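You operate a simulated robot arm through the tools that you are given. There is no shell and no other tool.

The job below is to be done with a simulated robot arm. You get a single attempt, and the scene is never put back.

## Task
Record a slate on the blue tape reel: hold the talk bar at least two seconds while it records.
Fine: then stop the tape and put the white safe-ready toggle back to safe; leave the reels on the cabinet alone. Where these are worked on the way, their far stop is far enough and under half their travel is too little: white safe-ready toggle.

The check looks at the end state, three seconds after you hand in, the way a careful person would. Anything else that was tipped, shoved, dropped, spilled or broken makes it a failure.

## Robot
A 7-joint arm with a two-finger parallel gripper, fixed in place. Base frame: the origin is on the floor under the middle of its stand, x ahead of it, y to its left, z up; the work surface is at about z = 790. Readings come in mm, degrees, newtons and seconds.
It reaches about 1479 mm from its shoulder. Its first joint turns from -166.0 to 166.0 degrees. Payload 4.4 kg.
The TCP is the grasp point between the finger pads, 23 mm short of the fingertips. In the tool frame z runs along the fingers and y along their closing line. The gripper opens to 94 mm. The fingers are 38 mm wide and 10 mm thick; the gripper's body (54 by 96 mm) begins 39 mm behind the TCP.
Orientation is told as [roll, pitch, yaw] about the base's x, y, z axes, in that order, counted from this pose: with the fingers straight down and closing along the base's y, the tool's x points along the base's -x, its y along +y and its z along -z.

## Interface
- The arm moves only by the tool servo_tool. Its argument "commands" is text: rows parted by semicolons, each of 7 numbers parted by spaces: the opening in per cent of the stroke, from 0 (shut) to 100 (fully open), then the shift along the base's x, y, z in m, then the turn, a rotation vector about the base's x, y, z in degrees. In form: jaw x y z wx wy wz; .... A call has 1 to 20 rows; each row shifts and turns the commanded pose from where the row before left it. A row lasts 0.2 s, in which the tool goes at most 50 mm and 8.6 degrees; a call with a longer step from one row to the next is refused whole, and so is a gripper value outside its range. Where a pose cannot be reached the arm comes as near as it can. A force on the tool above 90 N (or 10 N above the force at the start of the call, whichever is more), or a blocked arm, ends the call early, and 0.2 s more pass. The fingers move at their own pace (about 72 mm/s each) and stop on an object; they squeeze with about 40 N. The grip force told is the motor's: it shows also when the fingers shut on nothing. Time passes only in rows, and 0.2 s behind the last, so rows that do not move let the fingers close. It gives the time, the measured TCP pose, the force on the tool (base axes), the opening and the grip force at its end, in the units of the frame above (readings bear some noise), with the torque about the TCP (base axes, N m) and any sound that the robot's microphone picked up.
- Cameras (640 x 400 px; columns grow to the right, rows downward): "scene" is fixed at [49.3, 648.4, 1401]; the picture's right is [0.71, -0.70, 0.00], its down [-0.61, -0.61, -0.50] and it looks along [0.35, 0.36, -0.86] (base axes); focal length 214 px, centre (320, 200). "wrist" rides on the gripper at [86, 16, -75] in the tool frame; the picture's right is [-0.18, 0.98, 0.00], its down [-0.58, -0.11, -0.81] and it looks along [-0.79, -0.15, 0.59] (tool axes); focal length 243 px, centre (320, 200). There is no depth. A picture from a camera that has moved, and an enlarged one, comes with that camera's place and axes in the base frame and with its lens.
- capture(camera): a new picture of that camera. It takes no simulated time.
- close_up(camera, box): a new picture of the part [left, top, right, bottom] of that camera's present view, enlarged. It takes no simulated time.
- job_done(): hands the job in; it is judged then, once.

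Nothing tells you positions but the pictures and the camera data. Unless the task says otherwise, let go and move clear before handing in.

The tools are called by a JSON object that holds its "fn" and its "kwargs". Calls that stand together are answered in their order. servo_tool: Moves the arm, as the interface text tells. Its arguments: {"type":"object","properties":{"commands":{"type":"string"}},"required":["commands"]} The other tools are called the same way: capture (camera) takes a picture; close_up (camera, box) takes an enlarged picture of a part of a camera's view; job_done () hands the job in.

At the start:

```text
t: 0.0
tcp_pos: [863.2, -77.4, 1154.8]
tcp_rot: [0.0, 0.0, 0.1]
contact_force: [0.9, -0.9, 0.2]
ft_torque: [-0.01, 0.04, -0.01]
width: 94.1
gripper_force: 0.1
```

scene: 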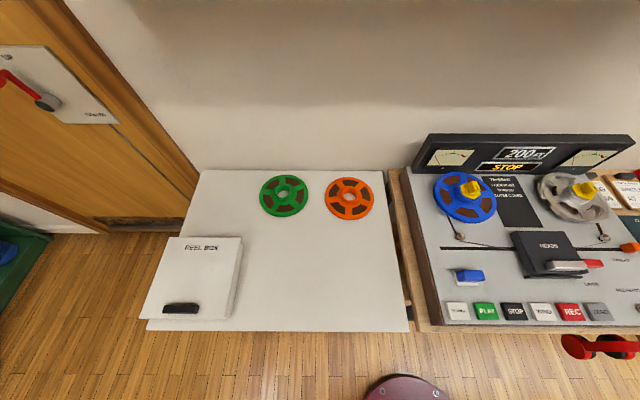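
wrist: 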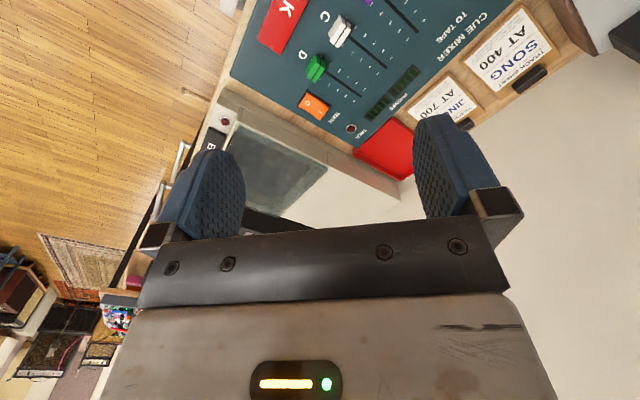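

I see a tape deck with the blue reel already mounted at its left, transport buttons at the front, a white/red lever by the heads, and a cue mixer to the right. I'll take closer pictures before moving.

{"fn": "close_up", "kwargs": {"camera": "scene", "box": [400, 120, 640, 270]}}

{"fn": "close_up", "kwargs": {"camera": "scene", "box": [420, 220, 640, 358]}}

{"fn": "close_up", "kwargs": {"camera": "wrist", "box": [200, 0, 640, 275]}}

{"fn": "close_up", "kwargs": {"camera": "scene", "box": [140, 160, 412, 330]}}

{"fn": "close_up", "kwargs": {"camera": "scene", "box": [540, 150, 640, 212]}}

```text
2.67 times, centred on (520, 195) of scene
camera zoom: at [49.3, 648.4, 1401.0], right [0.71, -0.7, 0.0], down [-0.61, -0.61, -0.5], along [0.35, 0.36, -0.86], focal length 572 px, centre (-213, 213)
```

zoom: 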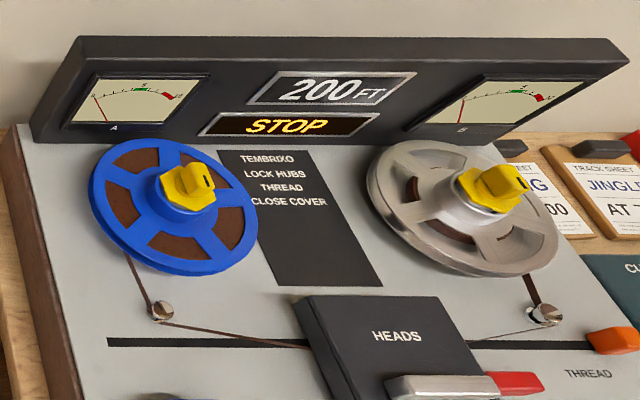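

```text
2.90 times, centred on (530, 289) of scene
camera zoom: at [49.3, 648.4, 1401.0], right [0.71, -0.7, 0.0], down [-0.61, -0.61, -0.5], along [0.35, 0.36, -0.86], focal length 622 px, centre (-289, -58)
```

zoom: 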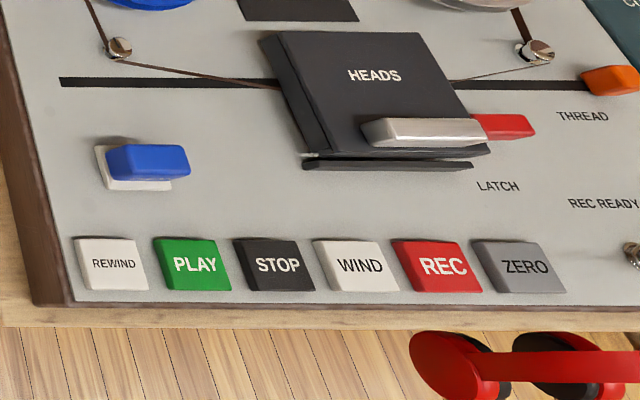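

```text
1.45 times, centred on (420, 138) of wrist
camera zoom: at [778.3, -60.9, 1230.5], right [0.18, 0.98, 0.0], down [0.58, -0.11, 0.81], along [0.79, -0.15, -0.59], focal length 353 px, centre (174, 291)
```

zoom: 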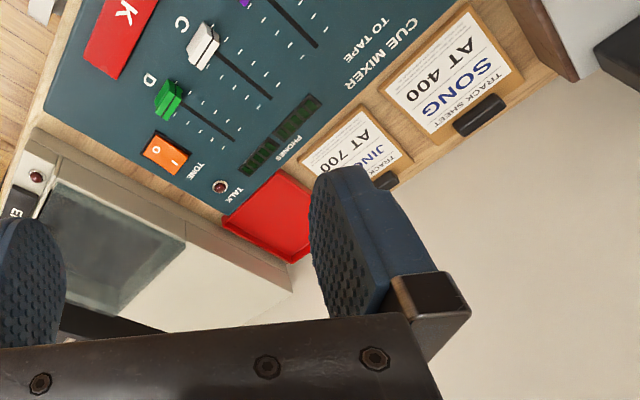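

```text
2.35 times, centred on (276, 245) of scene
camera zoom: at [49.3, 648.4, 1401.0], right [0.71, -0.7, 0.0], down [-0.61, -0.61, -0.5], along [0.35, 0.36, -0.86], focal length 505 px, centre (424, 94)
```

zoom: 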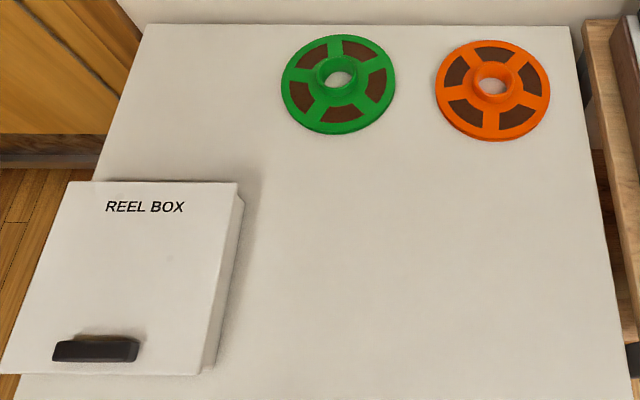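

```text
6.40 times, centred on (590, 181) of scene
camera zoom: at [49.3, 648.4, 1401.0], right [0.71, -0.7, 0.0], down [-0.61, -0.61, -0.5], along [0.35, 0.36, -0.86], focal length 1373 px, centre (-1408, 322)
```

zoom: 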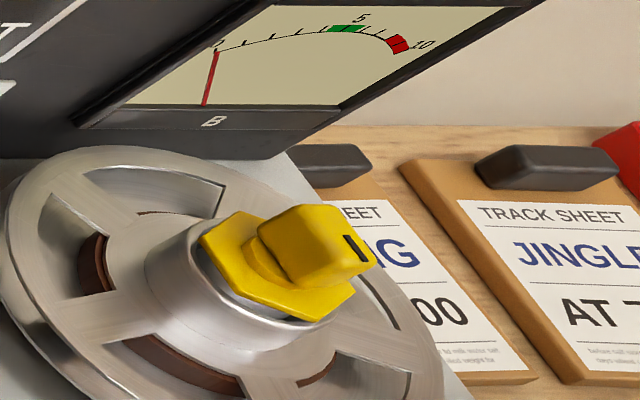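

The desk runs diagonally in front of the robot, with the deck around (400, 350) and the mixer around (970, -60). I'll turn the wrist 45° to look square at the mixer, staying high.

{"fn": "servo_tool", "kwargs": {"commands": "100 0 -0.016 0 0 0 7.5;100 0 -0.016 0 0 0 7.5;100 0 -0.016 0 0 0 7.5;100 0 -0.016 0 0 0 7.5;100 0 -0.016 0 0 0 7.5;100 0 -0.016 0 0 0 7.5"}}

```text
t: 1.4
tcp_pos: [865.2, -171.2, 1154.5]
tcp_rot: [0.0, 0.0, 45.3]
contact_force: [0.0, -0.5, 0.2]
ft_torque: [-0.01, -0.04, -0.04]
width: 94.0
gripper_force: 0.0
```

The wrist has turned as planned and should now face the mixer. I'll look at the picture.

{"fn": "capture", "kwargs": {"camera": "wrist"}}

{"fn": "close_up", "kwargs": {"camera": "wrist", "box": [160, 0, 540, 237]}}

{"fn": "capture", "kwargs": {"camera": "scene"}}

```text
taken
camera wrist: at [792.5, -222.3, 1230.0], right [-0.57, 0.82, 0.0], down [0.49, 0.34, 0.81], along [0.66, 0.46, -0.59], focal length 243 px, centre (320, 200)
```

wrist: 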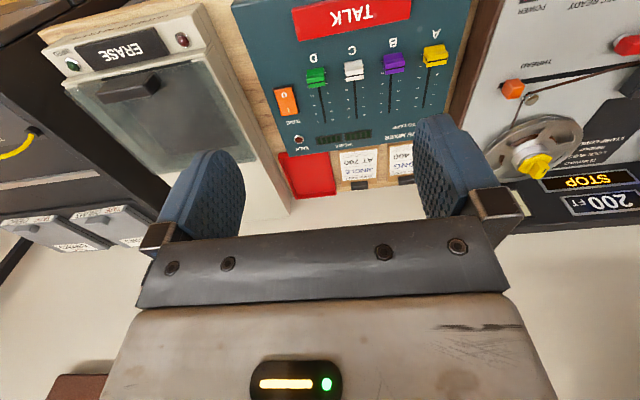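

```text
1.68 times, centred on (350, 118) of wrist
camera zoom: at [792.5, -222.3, 1230.0], right [-0.57, 0.82, 0.0], down [0.49, 0.34, 0.81], along [0.66, 0.46, -0.59], focal length 409 px, centre (270, 337)
```

zoom: 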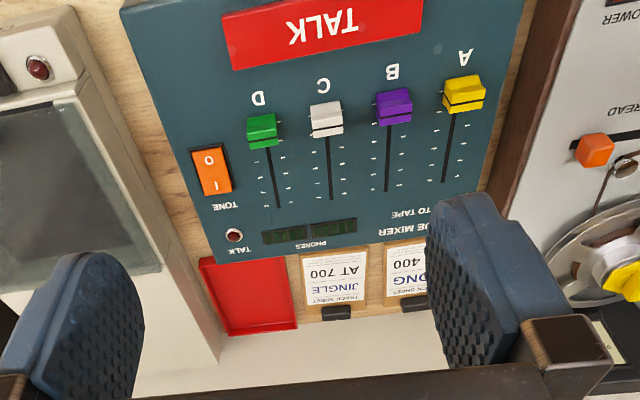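

```text
taken
```

scene: 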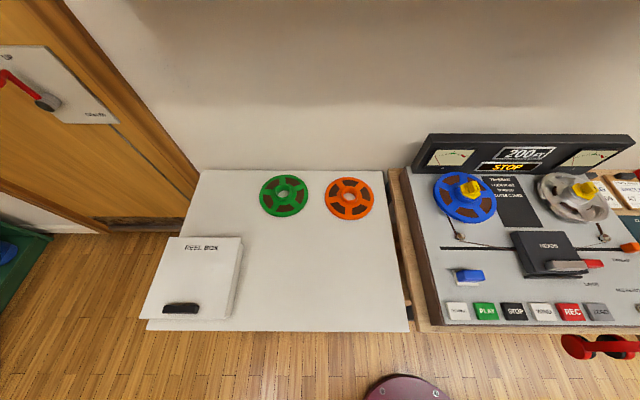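

The TALK bar is at the mixer's front edge, four faders and a TONE switch behind it, and track sheets say SONG AT 400 and JINGLE AT 700, so recording at 200 ft should be clear. Next I go sideways at this height to view the deck.

{"fn": "servo_tool", "kwargs": {"commands": "100 -0.03 0.03 0 0 0 0;100 -0.03 0.03 0 0 0 0;100 -0.03 0.03 0 0 0 0;100 -0.03 0.03 0 0 0 0;100 -0.03 0.03 0 0 0 0;100 -0.03 0.03 0 0 0 0;100 -0.03 0.03 0 0 0 0;100 -0.03 0.03 0 0 0 0"}}

{"fn": "capture", "kwargs": {"camera": "wrist"}}

{"fn": "close_up", "kwargs": {"camera": "wrist", "box": [320, 0, 640, 200]}}

{"fn": "close_up", "kwargs": {"camera": "wrist", "box": [0, 0, 320, 200]}}

```text
t: 3.2
tcp_pos: [622.7, 65.3, 1156.2]
tcp_rot: [-0.1, 0.1, 44.9]
contact_force: [0.1, -0.1, 0.8]
ft_torque: [0.0, -0.01, -0.02]
width: 93.9
gripper_force: 0.0
```

```text
taken
camera wrist: at [550.6, 15.7, 1231.5], right [-0.57, 0.82, 0.0], down [0.49, 0.33, 0.81], along [0.66, 0.46, -0.59], focal length 243 px, centre (320, 200)
```

wrist: 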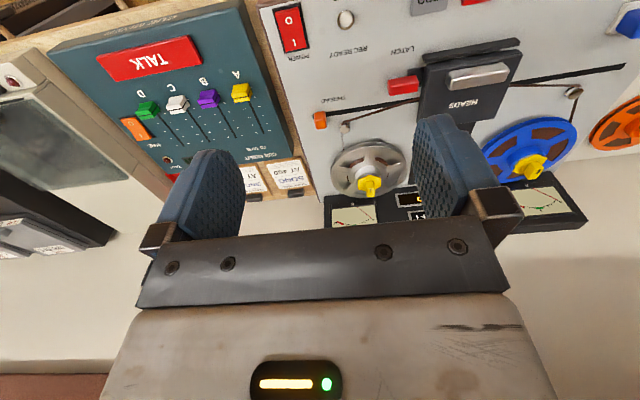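

```text
2.00 times, centred on (480, 100) of wrist
camera zoom: at [550.6, 15.7, 1231.5], right [-0.57, 0.82, 0.0], down [0.49, 0.33, 0.81], along [0.66, 0.46, -0.59], focal length 485 px, centre (0, 400)
```

zoom: 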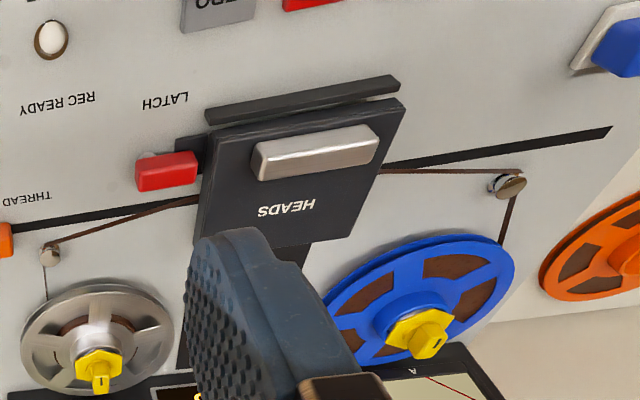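

```text
2.00 times, centred on (160, 100) of wrist
camera zoom: at [550.6, 15.7, 1231.5], right [-0.57, 0.82, 0.0], down [0.49, 0.33, 0.81], along [0.66, 0.46, -0.59], focal length 485 px, centre (640, 400)
```

zoom: 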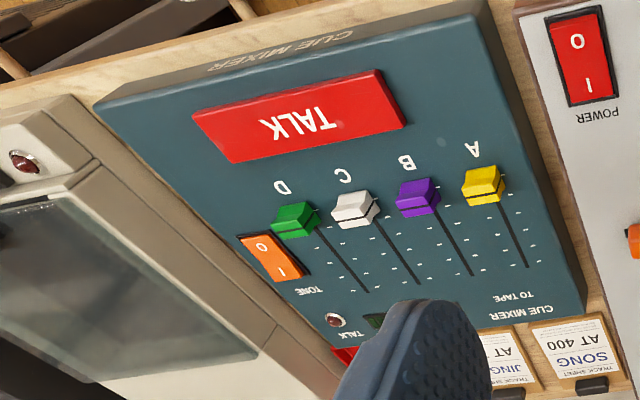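

I can see REC READY (white bat toggle), POWER rocker, THREAD slider, HEADS cover with latch, and a blue toggle at the left. I'll shift further along and back to see the deck's front controls and labels.

{"fn": "servo_tool", "kwargs": {"commands": "100 -0.033 0.017 0 0 0 0;100 -0.033 0.017 0 0 0 0;100 -0.033 0.017 0 0 0 0;100 -0.033 0.017 0 0 0 0;100 -0.033 0.017 0 0 0 0;100 -0.033 0.017 0 0 0 0"}}

{"fn": "capture", "kwargs": {"camera": "wrist"}}

{"fn": "close_up", "kwargs": {"camera": "wrist", "box": [320, 0, 640, 200]}}

{"fn": "close_up", "kwargs": {"camera": "wrist", "box": [160, 0, 480, 200]}}

```text
t: 4.6
tcp_pos: [424.4, 170.7, 1154.7]
tcp_rot: [0.0, 0.0, 45.0]
contact_force: [-0.6, -0.5, -0.7]
ft_torque: [0.0, 0.0, 0.01]
width: 93.8
gripper_force: 0.0
```

```text
taken
camera wrist: at [353.6, 119.6, 1230.6], right [-0.57, 0.82, 0.0], down [0.49, 0.33, 0.81], along [0.67, 0.46, -0.59], focal length 243 px, centre (320, 200)
```

wrist: 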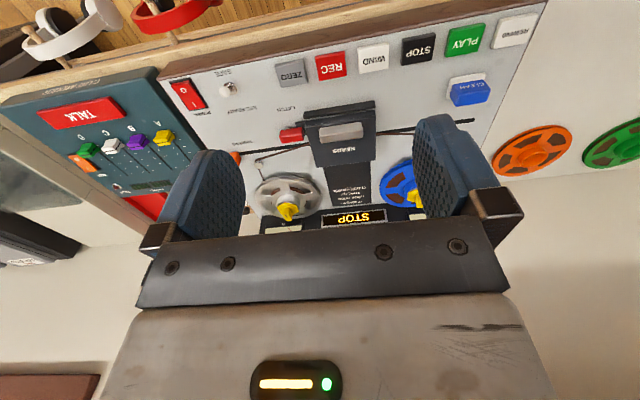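

```text
2.00 times, centred on (480, 100) of wrist
camera zoom: at [353.6, 119.6, 1230.6], right [-0.57, 0.82, 0.0], down [0.49, 0.33, 0.81], along [0.67, 0.46, -0.59], focal length 485 px, centre (0, 400)
```

zoom: 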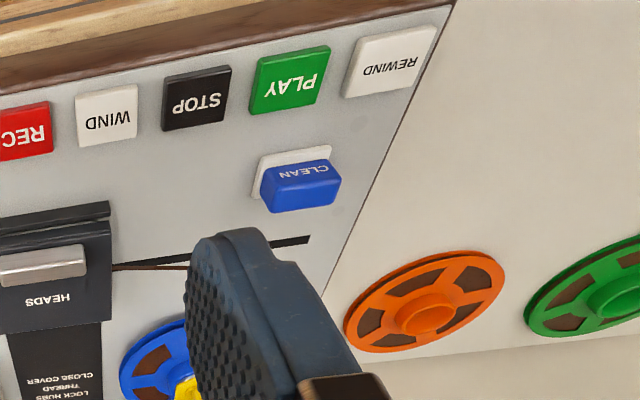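

```text
2.00 times, centred on (320, 100) of wrist
camera zoom: at [353.6, 119.6, 1230.6], right [-0.57, 0.82, 0.0], down [0.49, 0.33, 0.81], along [0.67, 0.46, -0.59], focal length 485 px, centre (320, 400)
```

zoom: 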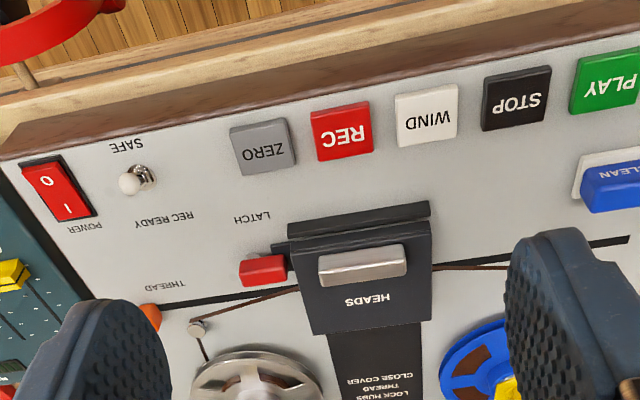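

The blue pad is a CLEAN switch or pad, REC READY has SAFE labelled on its front side, and the transport keys are in a row. I'll zoom in on the toggle, the latch and the keys.

{"fn": "close_up", "kwargs": {"camera": "wrist", "box": [160, 50, 270, 120]}}

{"fn": "close_up", "kwargs": {"camera": "wrist", "box": [260, 80, 400, 170]}}

{"fn": "close_up", "kwargs": {"camera": "wrist", "box": [430, 0, 560, 120]}}

{"fn": "close_up", "kwargs": {"camera": "wrist", "box": [0, 0, 240, 150]}}

{"fn": "close_up", "kwargs": {"camera": "scene", "box": [590, 250, 640, 320]}}

```text
5.71 times, centred on (215, 85) of wrist
camera zoom: at [353.6, 119.6, 1230.6], right [-0.57, 0.82, 0.0], down [0.49, 0.33, 0.81], along [0.67, 0.46, -0.59], focal length 1386 px, centre (920, 857)
```

zoom: 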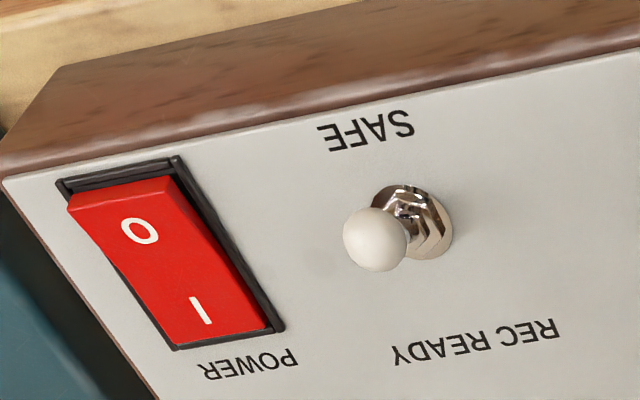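

```text
4.44 times, centred on (330, 125) of wrist
camera zoom: at [353.6, 119.6, 1230.6], right [-0.57, 0.82, 0.0], down [0.49, 0.33, 0.81], along [0.67, 0.46, -0.59], focal length 1078 px, centre (276, 533)
```

zoom: 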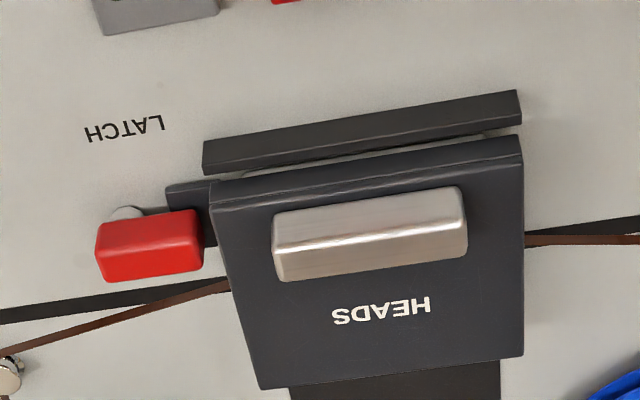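

```text
3.33 times, centred on (495, 60) of wrist
camera zoom: at [353.6, 119.6, 1230.6], right [-0.57, 0.82, 0.0], down [0.49, 0.33, 0.81], along [0.67, 0.46, -0.59], focal length 809 px, centre (-263, 667)
```

zoom: 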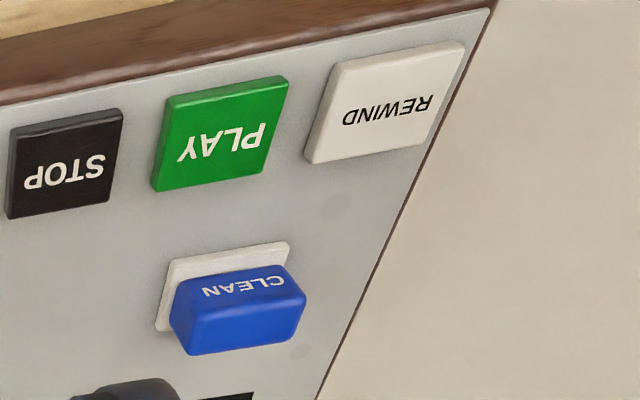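

```text
2.67 times, centred on (120, 75) of wrist
camera zoom: at [353.6, 119.6, 1230.6], right [-0.57, 0.82, 0.0], down [0.49, 0.33, 0.81], along [0.67, 0.46, -0.59], focal length 647 px, centre (853, 533)
```

zoom: 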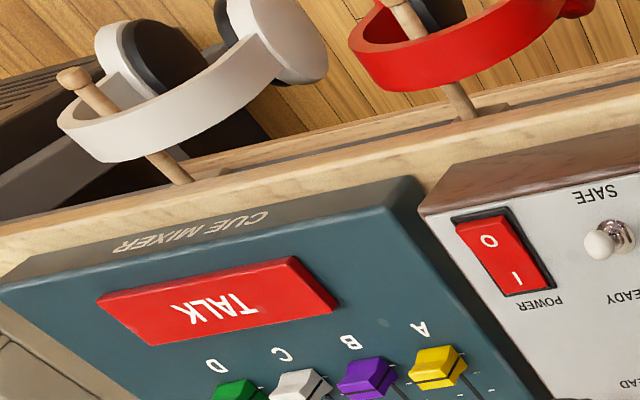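

```text
5.71 times, centred on (615, 285) of scene
camera zoom: at [49.3, 648.4, 1401.0], right [0.71, -0.7, 0.0], down [-0.61, -0.61, -0.5], along [0.35, 0.36, -0.86], focal length 1226 px, centre (-1366, -286)
```

zoom: 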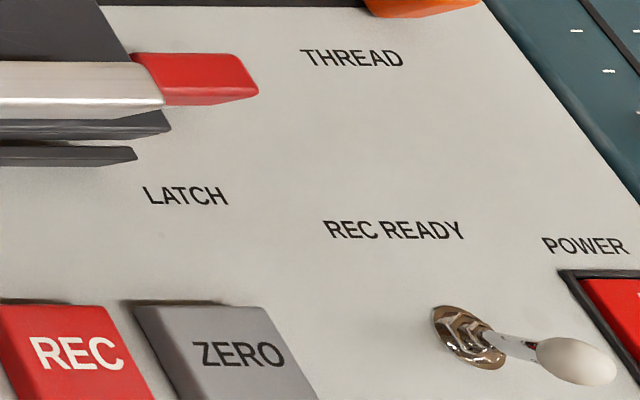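

The toggle's bat leans toward SAFE and the deck is threaded and stopped at 200 ft; keys' tops are near z 821 (STOP about (403, 338)). Before pressing anything I'll look at the hub locks and cover from nearer.

{"fn": "servo_tool", "kwargs": {"commands": "100 0.032 0.032 0 0 0 0;100 0.032 0.032 0 0 0 0;100 0.032 0.032 0 0 0 0;100 0.032 0.032 0 0 0 0;100 0.032 0.032 0 0 0 0"}}

{"fn": "capture", "kwargs": {"camera": "wrist"}}

{"fn": "close_up", "kwargs": {"camera": "wrist", "box": [200, 0, 440, 150]}}

{"fn": "close_up", "kwargs": {"camera": "wrist", "box": [400, 0, 640, 150]}}

{"fn": "close_up", "kwargs": {"camera": "wrist", "box": [0, 0, 240, 150]}}

```text
t: 5.8
tcp_pos: [586.0, 332.5, 1155.6]
tcp_rot: [0.0, 0.0, 45.0]
contact_force: [-0.8, 0.0, 0.2]
ft_torque: [-0.05, 0.0, -0.01]
width: 94.1
gripper_force: 0.1
```

```text
taken
camera wrist: at [514.6, 281.5, 1231.6], right [-0.56, 0.83, 0.0], down [0.49, 0.33, 0.81], along [0.67, 0.46, -0.59], focal length 243 px, centre (320, 200)
```

wrist: 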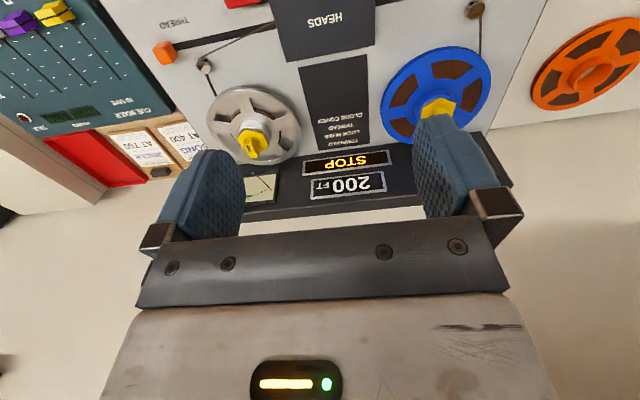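

```text
2.67 times, centred on (320, 75) of wrist
camera zoom: at [514.6, 281.5, 1231.6], right [-0.56, 0.83, 0.0], down [0.49, 0.33, 0.81], along [0.67, 0.46, -0.59], focal length 647 px, centre (320, 533)
```

zoom: 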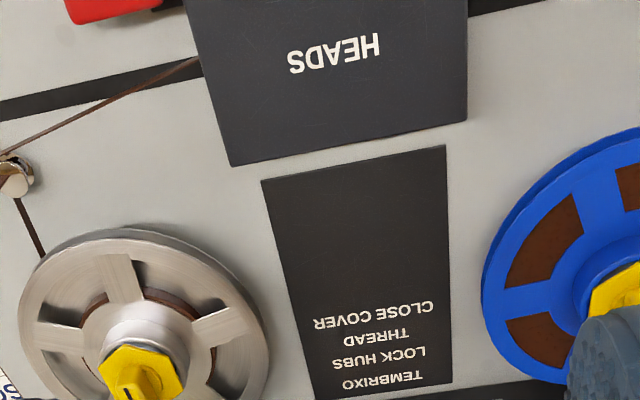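

```text
2.67 times, centred on (520, 75) of wrist
camera zoom: at [514.6, 281.5, 1231.6], right [-0.56, 0.83, 0.0], down [0.49, 0.33, 0.81], along [0.67, 0.46, -0.59], focal length 647 px, centre (-213, 533)
```

zoom: 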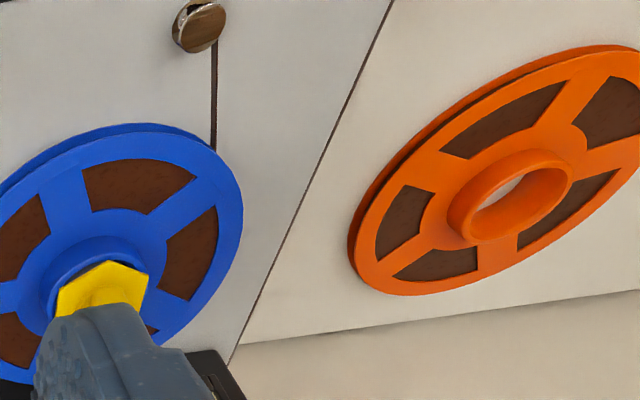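

```text
2.67 times, centred on (120, 75) of wrist
camera zoom: at [514.6, 281.5, 1231.6], right [-0.56, 0.83, 0.0], down [0.49, 0.33, 0.81], along [0.67, 0.46, -0.59], focal length 647 px, centre (853, 533)
```

zoom: 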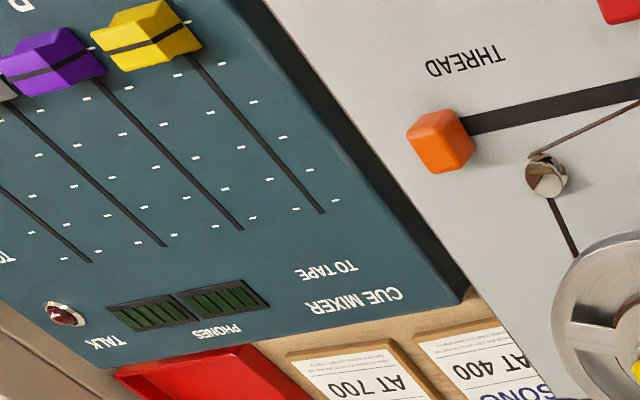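

Tape looks threaded and the THREAD slider is at its far right. I'll compare both hub locks from the scene camera, and read the track sheets.

{"fn": "close_up", "kwargs": {"camera": "scene", "box": [430, 170, 520, 226]}}

{"fn": "close_up", "kwargs": {"camera": "scene", "box": [535, 165, 625, 221]}}

{"fn": "close_up", "kwargs": {"camera": "wrist", "box": [100, 115, 220, 190]}}

{"fn": "close_up", "kwargs": {"camera": "wrist", "box": [220, 90, 300, 170]}}

{"fn": "close_up", "kwargs": {"camera": "scene", "box": [500, 220, 610, 290]}}

```text
7.11 times, centred on (475, 198) of scene
camera zoom: at [49.3, 648.4, 1401.0], right [0.71, -0.7, 0.0], down [-0.61, -0.61, -0.5], along [0.35, 0.36, -0.86], focal length 1525 px, centre (-782, 214)
```

zoom: 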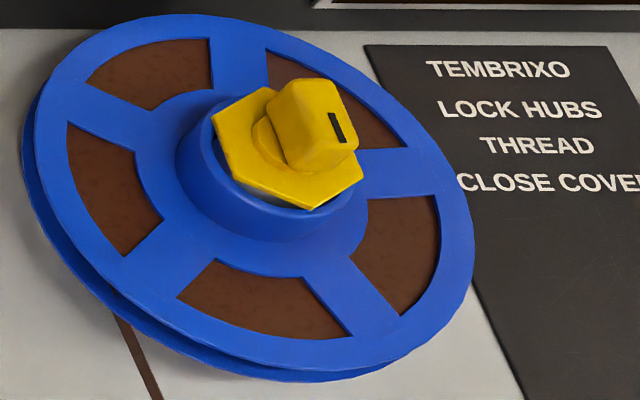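

```text
7.11 times, centred on (580, 193) of scene
camera zoom: at [49.3, 648.4, 1401.0], right [0.71, -0.7, 0.0], down [-0.61, -0.61, -0.5], along [0.35, 0.36, -0.86], focal length 1525 px, centre (-1529, 250)
```

zoom: 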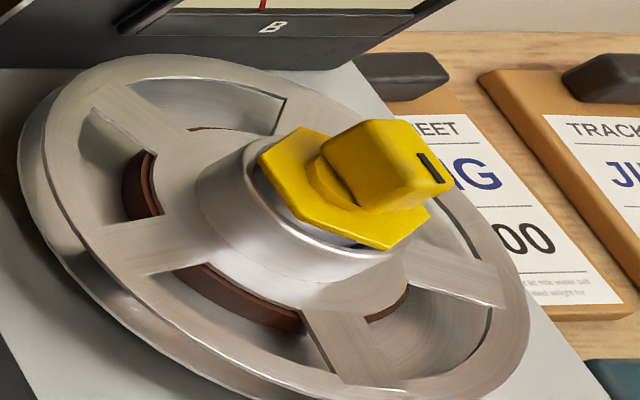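

```text
5.33 times, centred on (160, 152) of wrist
camera zoom: at [514.6, 281.5, 1231.6], right [-0.56, 0.83, 0.0], down [0.49, 0.33, 0.81], along [0.67, 0.46, -0.59], focal length 1294 px, centre (1173, 453)
```

zoom: 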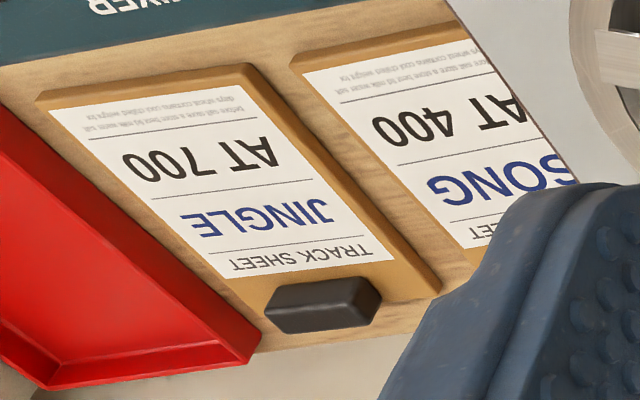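

```text
5.00 times, centred on (260, 130) of wrist
camera zoom: at [514.6, 281.5, 1231.6], right [-0.56, 0.83, 0.0], down [0.49, 0.33, 0.81], along [0.67, 0.46, -0.59], focal length 1213 px, centre (620, 550)
```

zoom: 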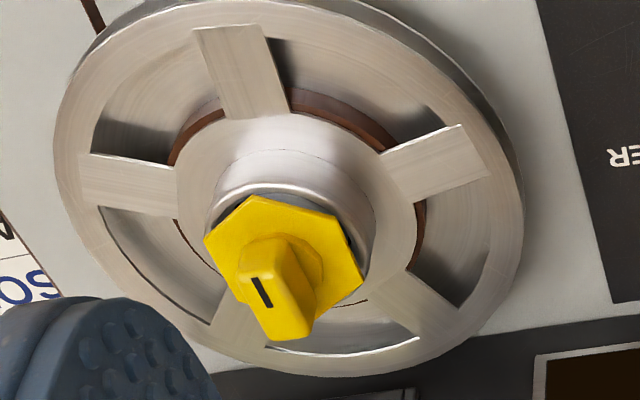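

```text
5.71 times, centred on (555, 255) of scene
camera zoom: at [49.3, 648.4, 1401.0], right [0.71, -0.7, 0.0], down [-0.61, -0.61, -0.5], along [0.35, 0.36, -0.86], focal length 1226 px, centre (-1023, -114)
```

zoom: 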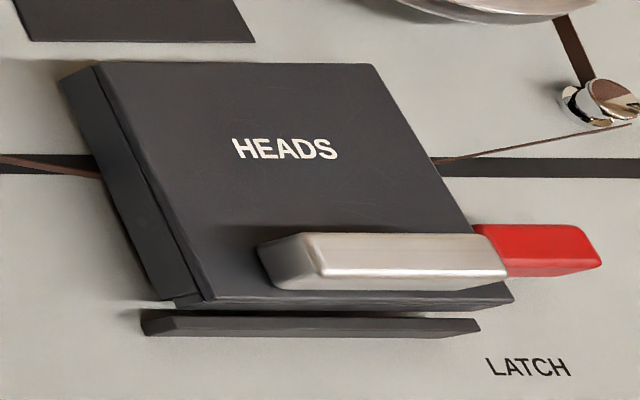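

Both hub locks are set alike and the tape is threaded, so I leave those be. The toggle's base is about (633, 121, 814) with its tip leaning to the front at about (628, 112, 840); I'll go in front of it with fingers shut to have a closer look.

{"fn": "servo_tool", "kwargs": {"commands": "0 0.0018 -0.0309 -0.0194 0 0 0;0 0.0018 -0.0309 -0.0194 0 0 0;0 0.0018 -0.0309 -0.0194 0 0 0;0 0.0018 -0.0309 -0.0194 0 0 0;0 0.0018 -0.0309 -0.0194 0 0 0;0 0.0018 -0.0309 -0.0194 0 0 0;0 0.0018 -0.0309 -0.0194 0 0 0;0 0.0018 -0.0309 -0.0194 0 0 0"}}

{"fn": "capture", "kwargs": {"camera": "wrist"}}

{"fn": "capture", "kwargs": {"camera": "scene"}}

{"fn": "close_up", "kwargs": {"camera": "wrist", "box": [180, 0, 500, 200]}}

```text
t: 7.6
tcp_pos: [598.4, 83.2, 997.5]
tcp_rot: [-0.1, 0.0, 45.0]
contact_force: [0.2, 0.7, 0.0]
ft_torque: [-0.01, 0.02, -0.02]
width: 0.2
gripper_force: 40.0
```

```text
taken
camera wrist: at [526.5, 32.7, 1073.3], right [-0.57, 0.82, 0.0], down [0.49, 0.33, 0.81], along [0.67, 0.46, -0.59], focal length 243 px, centre (320, 200)
```

wrist: 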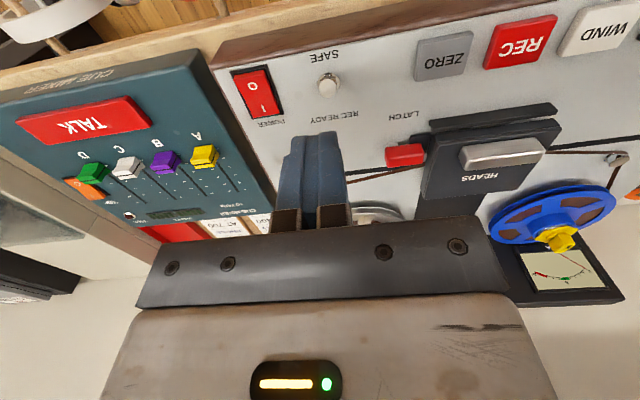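

```text
taken
```

scene: 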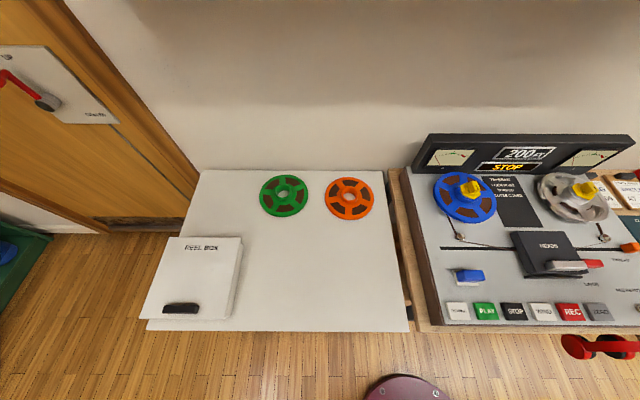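

```text
2.00 times, centred on (340, 100) of wrist
camera zoom: at [526.5, 32.7, 1073.3], right [-0.57, 0.82, 0.0], down [0.49, 0.33, 0.81], along [0.67, 0.46, -0.59], focal length 485 px, centre (280, 400)
```

zoom: 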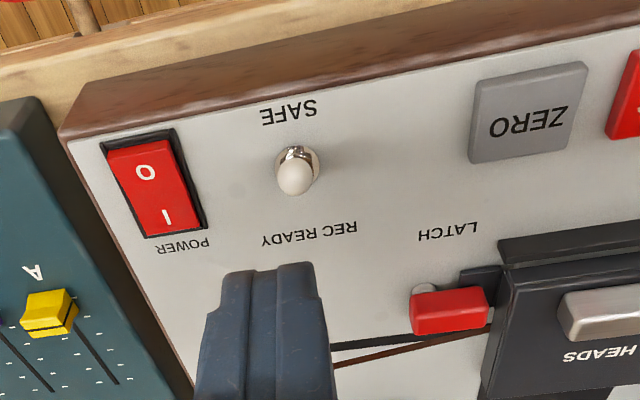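

The toggle tip sits at about (628.5, 112.5, 840), matching before, and the shut fingers are lined up in front of it. I'll go down so the fingertips are at about z 831, short of the bat.

{"fn": "servo_tool", "kwargs": {"commands": "0 0 0 -0.04 0 0 0;0 0 0 -0.04 0 0 0;0 0 0 -0.04 0 0 0;0 0 0 -0.0235 0 0 0"}}

{"fn": "capture", "kwargs": {"camera": "wrist"}}

{"fn": "close_up", "kwargs": {"camera": "scene", "box": [580, 240, 640, 320]}}

```text
t: 8.6
tcp_pos: [598.7, 81.7, 854.6]
tcp_rot: [0.1, 0.1, 45.1]
contact_force: [0.1, -0.5, -0.3]
ft_torque: [-0.01, 0.0, 0.02]
width: 0.0
gripper_force: 40.1
```

```text
taken
camera wrist: at [525.9, 30.8, 930.0], right [-0.57, 0.82, 0.0], down [0.49, 0.33, 0.81], along [0.67, 0.46, -0.59], focal length 243 px, centre (320, 200)
```

wrist: 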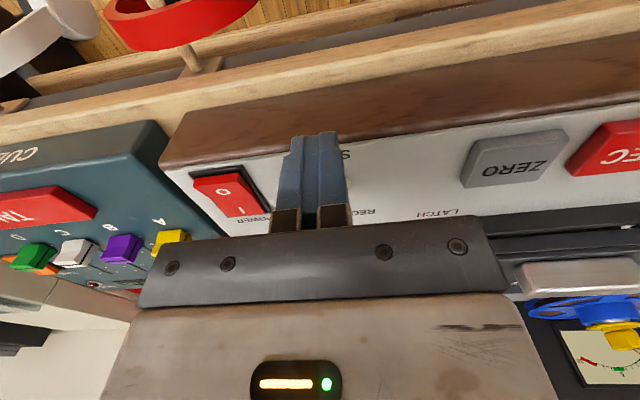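

```text
5.00 times, centred on (610, 280) of scene
camera zoom: at [49.3, 648.4, 1401.0], right [0.71, -0.7, 0.0], down [-0.61, -0.61, -0.5], along [0.35, 0.36, -0.86], focal length 1072 px, centre (-1130, -200)
```

zoom: 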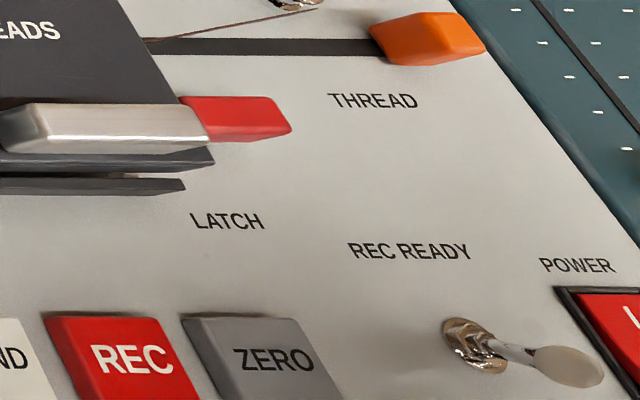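

The fingers are in front of the bat without touching. I'll check with a wide scene crop that shows beyond the edge.

{"fn": "close_up", "kwargs": {"camera": "scene", "box": [638, 240, 640, 370]}}

```text
3.08 times, centred on (639, 305) of scene
camera zoom: at [49.3, 648.4, 1401.0], right [0.71, -0.7, 0.0], down [-0.61, -0.61, -0.5], along [0.35, 0.36, -0.86], focal length 660 px, centre (-662, -123)
```

zoom: 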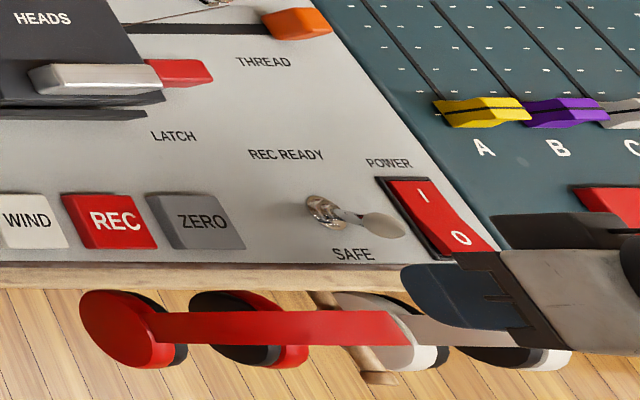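

That crop shows the fingers lined up with the bat. Now I push it slowly toward the back (REC READY).

{"fn": "servo_tool", "kwargs": {"commands": "0 0.0042 0.0042 0 0 0 0;0 0.0042 0.0042 0 0 0 0;0 0.0042 0.0042 0 0 0 0;0 0.0035 0.0035 0 0 0 0;0 0.0035 0.0035 0 0 0 0;0 0.0028 0.0028 0 0 0 0"}}

{"fn": "close_up", "kwargs": {"camera": "scene", "box": [638, 260, 640, 350]}}

```text
t: 10.0
tcp_pos: [622.8, 102.9, 856.8]
tcp_rot: [0.0, 0.0, 45.0]
contact_force: [1.1, -0.6, 0.1]
ft_torque: [-0.01, -0.02, 0.0]
width: 0.1
gripper_force: 40.0
```

```text
4.44 times, centred on (639, 305) of scene
camera zoom: at [49.3, 648.4, 1401.0], right [0.71, -0.7, 0.0], down [-0.61, -0.61, -0.5], along [0.35, 0.36, -0.86], focal length 953 px, centre (-1098, -267)
```

zoom: 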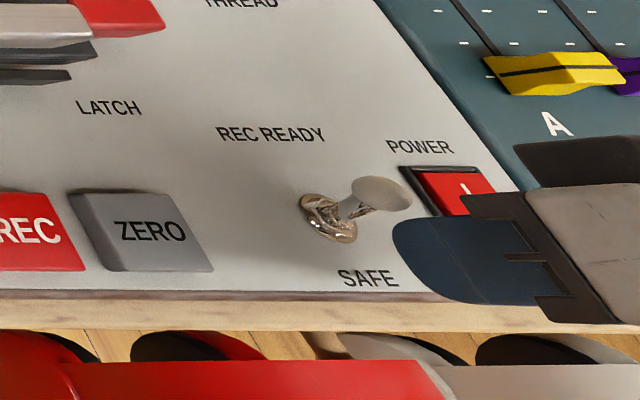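

The bat has snapped over to REC READY. I'll back off, lift, and look at the whole front strip including the TALK bar.

{"fn": "servo_tool", "kwargs": {"commands": "0 -0.01 -0.01 0 0 0 0;0 -0.01 -0.01 0.02 0 0 0;0 0 0 0.045 0 0 0;0 0 0 0.045 0 0 0"}}

{"fn": "close_up", "kwargs": {"camera": "scene", "box": [638, 188, 640, 400]}}

{"fn": "close_up", "kwargs": {"camera": "scene", "box": [638, 260, 640, 350]}}

{"fn": "capture", "kwargs": {"camera": "wrist"}}

{"fn": "close_up", "kwargs": {"camera": "scene", "box": [410, 120, 640, 210]}}

```text
t: 11.0
tcp_pos: [603.6, 86.6, 962.7]
tcp_rot: [0.0, 0.1, 45.0]
contact_force: [-0.5, 0.0, -0.3]
ft_torque: [0.0, -0.02, 0.04]
width: 0.2
gripper_force: 40.1
```

```text
1.89 times, centred on (639, 294) of scene
camera zoom: at [49.3, 648.4, 1401.0], right [0.71, -0.7, 0.0], down [-0.61, -0.61, -0.5], along [0.35, 0.36, -0.86], focal length 405 px, centre (-282, 23)
```

zoom: 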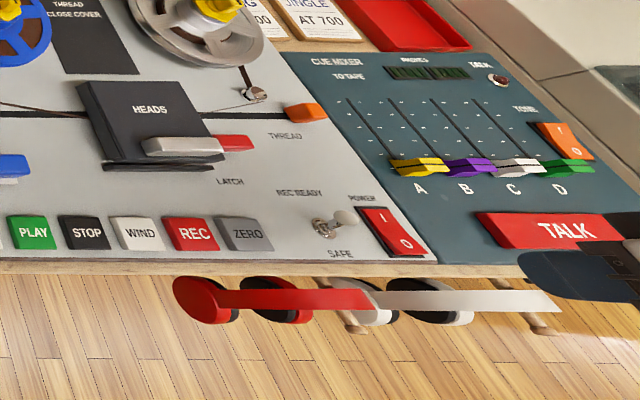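

```text
4.44 times, centred on (639, 305) of scene
camera zoom: at [49.3, 648.4, 1401.0], right [0.71, -0.7, 0.0], down [-0.61, -0.61, -0.5], along [0.35, 0.36, -0.86], focal length 953 px, centre (-1098, -267)
```

zoom: 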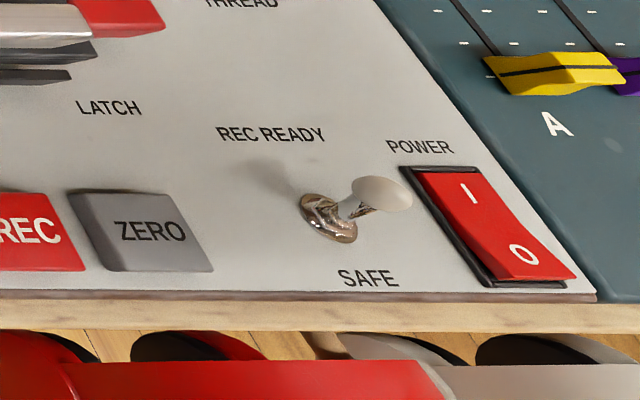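

```text
taken
camera wrist: at [531.5, 35.3, 1038.0], right [-0.57, 0.82, 0.0], down [0.49, 0.33, 0.81], along [0.66, 0.46, -0.59], focal length 243 px, centre (320, 200)
```

wrist: 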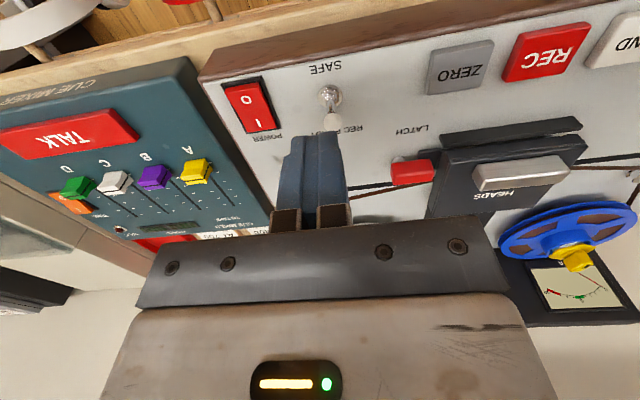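

```text
2.78 times, centred on (525, 165) of scene
camera zoom: at [49.3, 648.4, 1401.0], right [0.71, -0.7, 0.0], down [-0.61, -0.61, -0.5], along [0.35, 0.36, -0.86], focal length 597 px, centre (-250, 297)
```

zoom: 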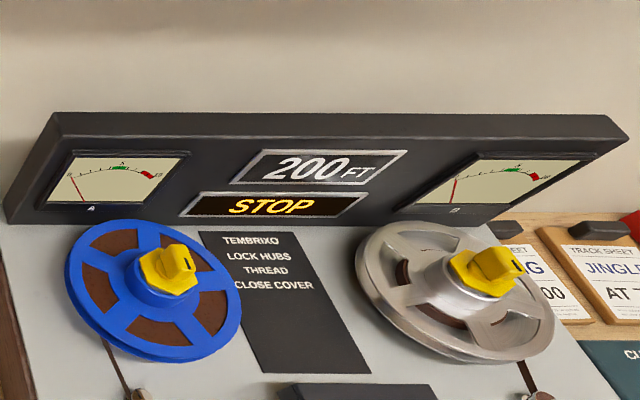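

REC READY is on, the power rocker is at I, and the display still reads STOP at 200 FT. REC is at about (500, 241, 821); I go above it.

{"fn": "servo_tool", "kwargs": {"commands": "0 -0.0259 0.0386 0 0 0 0;0 -0.0259 0.0386 -0.005 0 0 0;0 -0.0259 0.0386 -0.015 0 0 0;0 -0.0259 0.0386 -0.02 0 0 0;0 0 0 -0.03 0 0 0"}}

{"fn": "close_up", "kwargs": {"camera": "scene", "box": [500, 240, 640, 330]}}

{"fn": "capture", "kwargs": {"camera": "wrist"}}

```text
refused: row 4 steps farther than a row can; nothing moved
```

```text
4.44 times, centred on (570, 285) of scene
camera zoom: at [49.3, 648.4, 1401.0], right [0.71, -0.7, 0.0], down [-0.61, -0.61, -0.5], along [0.35, 0.36, -0.86], focal length 953 px, centre (-791, -178)
```

zoom: 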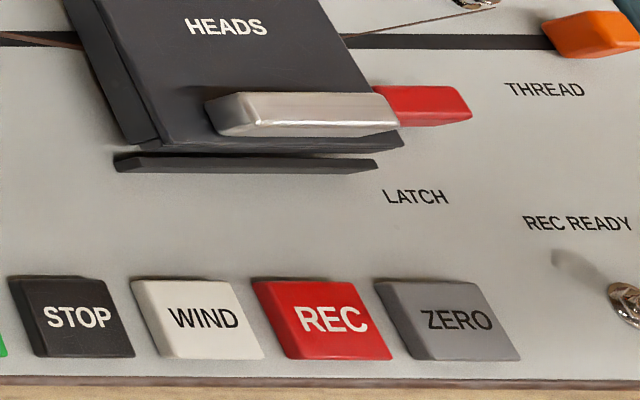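

```text
taken
camera wrist: at [531.5, 35.3, 1038.0], right [-0.57, 0.82, 0.0], down [0.49, 0.33, 0.81], along [0.66, 0.46, -0.59], focal length 243 px, centre (320, 200)
```

wrist: 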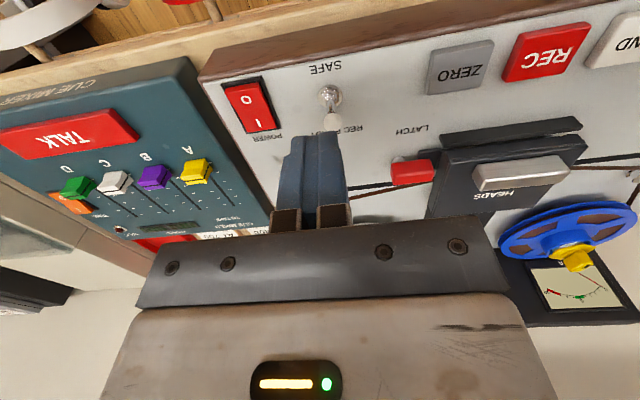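

The last call was refused for a step slightly too long; nothing moved. I'll use more rows to reach above REC at about (498, 242).

{"fn": "servo_tool", "kwargs": {"commands": "0 -0.0211 0.0311 -0.01 0 0 0;0 -0.0211 0.0311 -0.01 0 0 0;0 -0.0211 0.0311 -0.01 0 0 0;0 -0.0211 0.0311 -0.015 0 0 0;0 -0.0211 0.0311 -0.015 0 0 0;0 0 0 -0.01 0 0 0"}}

{"fn": "close_up", "kwargs": {"camera": "scene", "box": [500, 240, 640, 330]}}

{"fn": "capture", "kwargs": {"camera": "wrist"}}

```text
t: 12.4
tcp_pos: [493.9, 240.3, 895.7]
tcp_rot: [0.0, 0.0, 45.0]
contact_force: [-0.1, -0.3, -0.7]
ft_torque: [0.04, -0.02, 0.0]
width: 0.0
gripper_force: 40.2
```

```text
4.44 times, centred on (570, 285) of scene
camera zoom: at [49.3, 648.4, 1401.0], right [0.71, -0.7, 0.0], down [-0.61, -0.61, -0.5], along [0.35, 0.36, -0.86], focal length 953 px, centre (-791, -178)
```

zoom: 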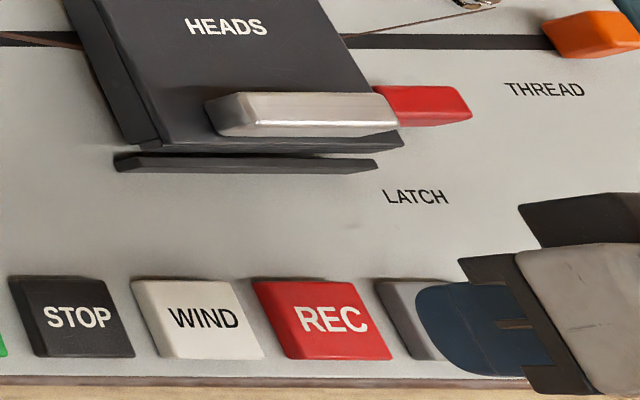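

```text
taken
camera wrist: at [422.5, 189.7, 971.0], right [-0.56, 0.83, 0.0], down [0.49, 0.33, 0.81], along [0.67, 0.46, -0.59], focal length 243 px, centre (320, 200)
```

wrist: 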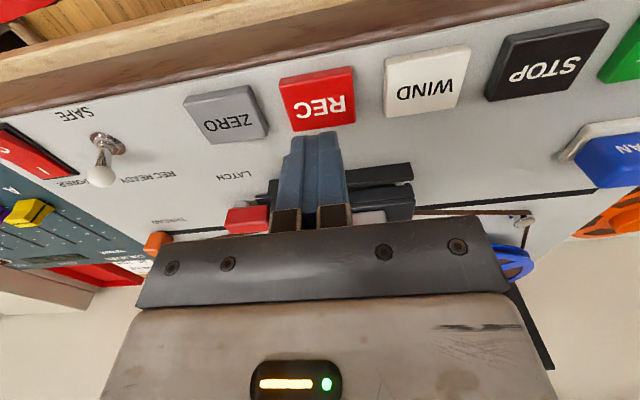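

The fingers are over the middle of REC. I'll press it gently in small steps and look at the display.

{"fn": "servo_tool", "kwargs": {"commands": "0 0.002 0 -0.04 0 0 0;0 0 0 -0.008 0 0 0;0 0 0 -0.004 0 0 0;0 0 0 -0.003 0 0 0;0 0 0 -0.002 0 0 0"}}

{"fn": "close_up", "kwargs": {"camera": "scene", "box": [410, 120, 640, 330]}}

```text
t: 13.6
tcp_pos: [498.4, 240.9, 839.1]
tcp_rot: [0.0, 0.0, 44.9]
contact_force: [-1.4, -0.2, 2.3]
ft_torque: [-0.05, 0.03, 0.01]
width: 0.0
gripper_force: 40.0
heard: click
```

```text
1.90 times, centred on (525, 225) of scene
camera zoom: at [49.3, 648.4, 1401.0], right [0.71, -0.7, 0.0], down [-0.61, -0.61, -0.5], along [0.35, 0.36, -0.86], focal length 408 px, centre (-70, 152)
```

zoom: 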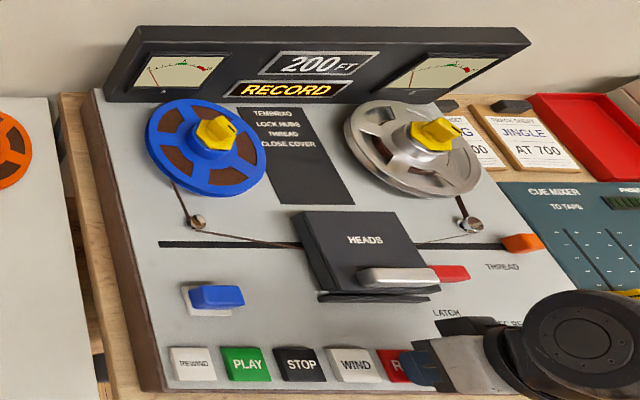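

The display now reads RECORD at 200 FT. I lift clear of the toggle and travel to above the TALK bar at about (867, -111).

{"fn": "servo_tool", "kwargs": {"commands": "0 0 0 0.048 0 0 0;0 0.0335 -0.032 0.012 0 0 0;0 0.0335 -0.032 0 0 0 0;0 0.0335 -0.032 0 0 0 0;0 0.0335 -0.032 0 0 0 0;0 0.0335 -0.032 0 0 0 0;0 0.0335 -0.032 0 0 0 0;0 0.0335 -0.032 0 0 0 0;0 0.0335 -0.032 0 0 0 0;0 0.0335 -0.032 0 0 0 0;0 0.0335 -0.032 0 0 0 0;0 0.0335 -0.032 0 0 0 0"}}

{"fn": "capture", "kwargs": {"camera": "wrist"}}

{"fn": "close_up", "kwargs": {"camera": "scene", "box": [638, 188, 640, 400]}}

{"fn": "close_up", "kwargs": {"camera": "scene", "box": [410, 120, 640, 210]}}

```text
t: 16.2
tcp_pos: [871.2, -114.4, 897.5]
tcp_rot: [0.0, -0.1, 45.0]
contact_force: [0.0, 0.3, -0.5]
ft_torque: [0.04, -0.02, -0.01]
width: 0.0
gripper_force: 40.3
```

```text
taken
camera wrist: at [798.7, -164.9, 973.7], right [-0.57, 0.82, 0.0], down [0.49, 0.33, 0.81], along [0.67, 0.46, -0.59], focal length 243 px, centre (320, 200)
```

wrist: 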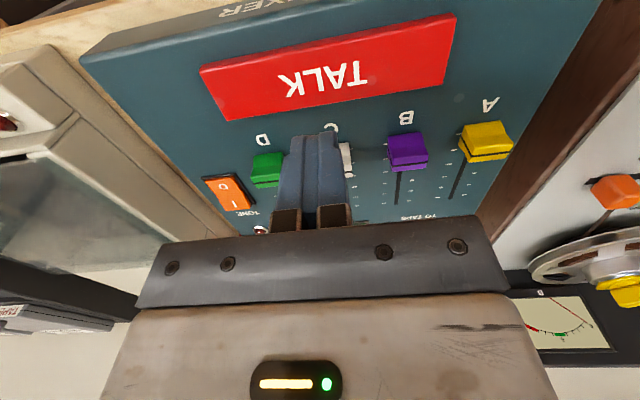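

```text
1.89 times, centred on (639, 294) of scene
camera zoom: at [49.3, 648.4, 1401.0], right [0.71, -0.7, 0.0], down [-0.61, -0.61, -0.5], along [0.35, 0.36, -0.86], focal length 405 px, centre (-282, 23)
```

zoom: 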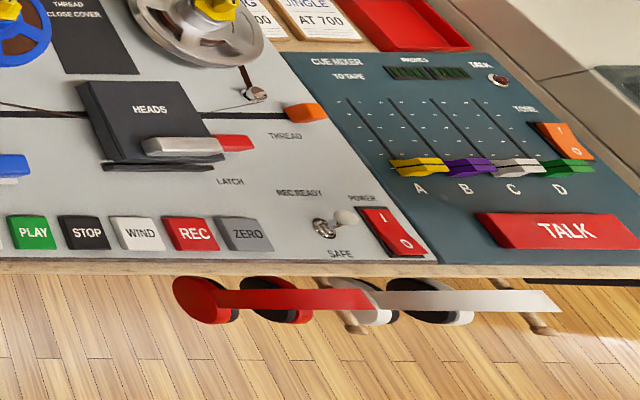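

```text
2.78 times, centred on (525, 165) of scene
camera zoom: at [49.3, 648.4, 1401.0], right [0.71, -0.7, 0.0], down [-0.61, -0.61, -0.5], along [0.35, 0.36, -0.86], focal length 597 px, centre (-250, 297)
```

zoom: 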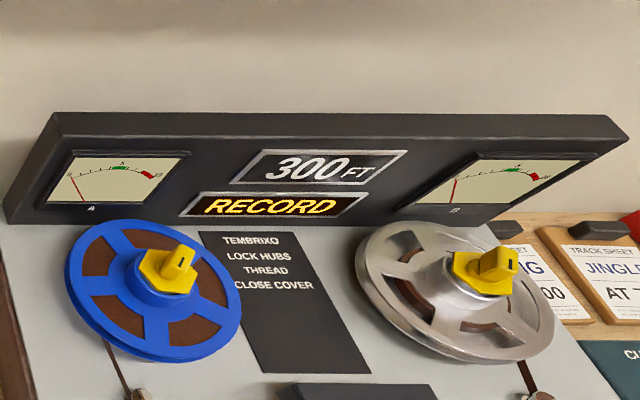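

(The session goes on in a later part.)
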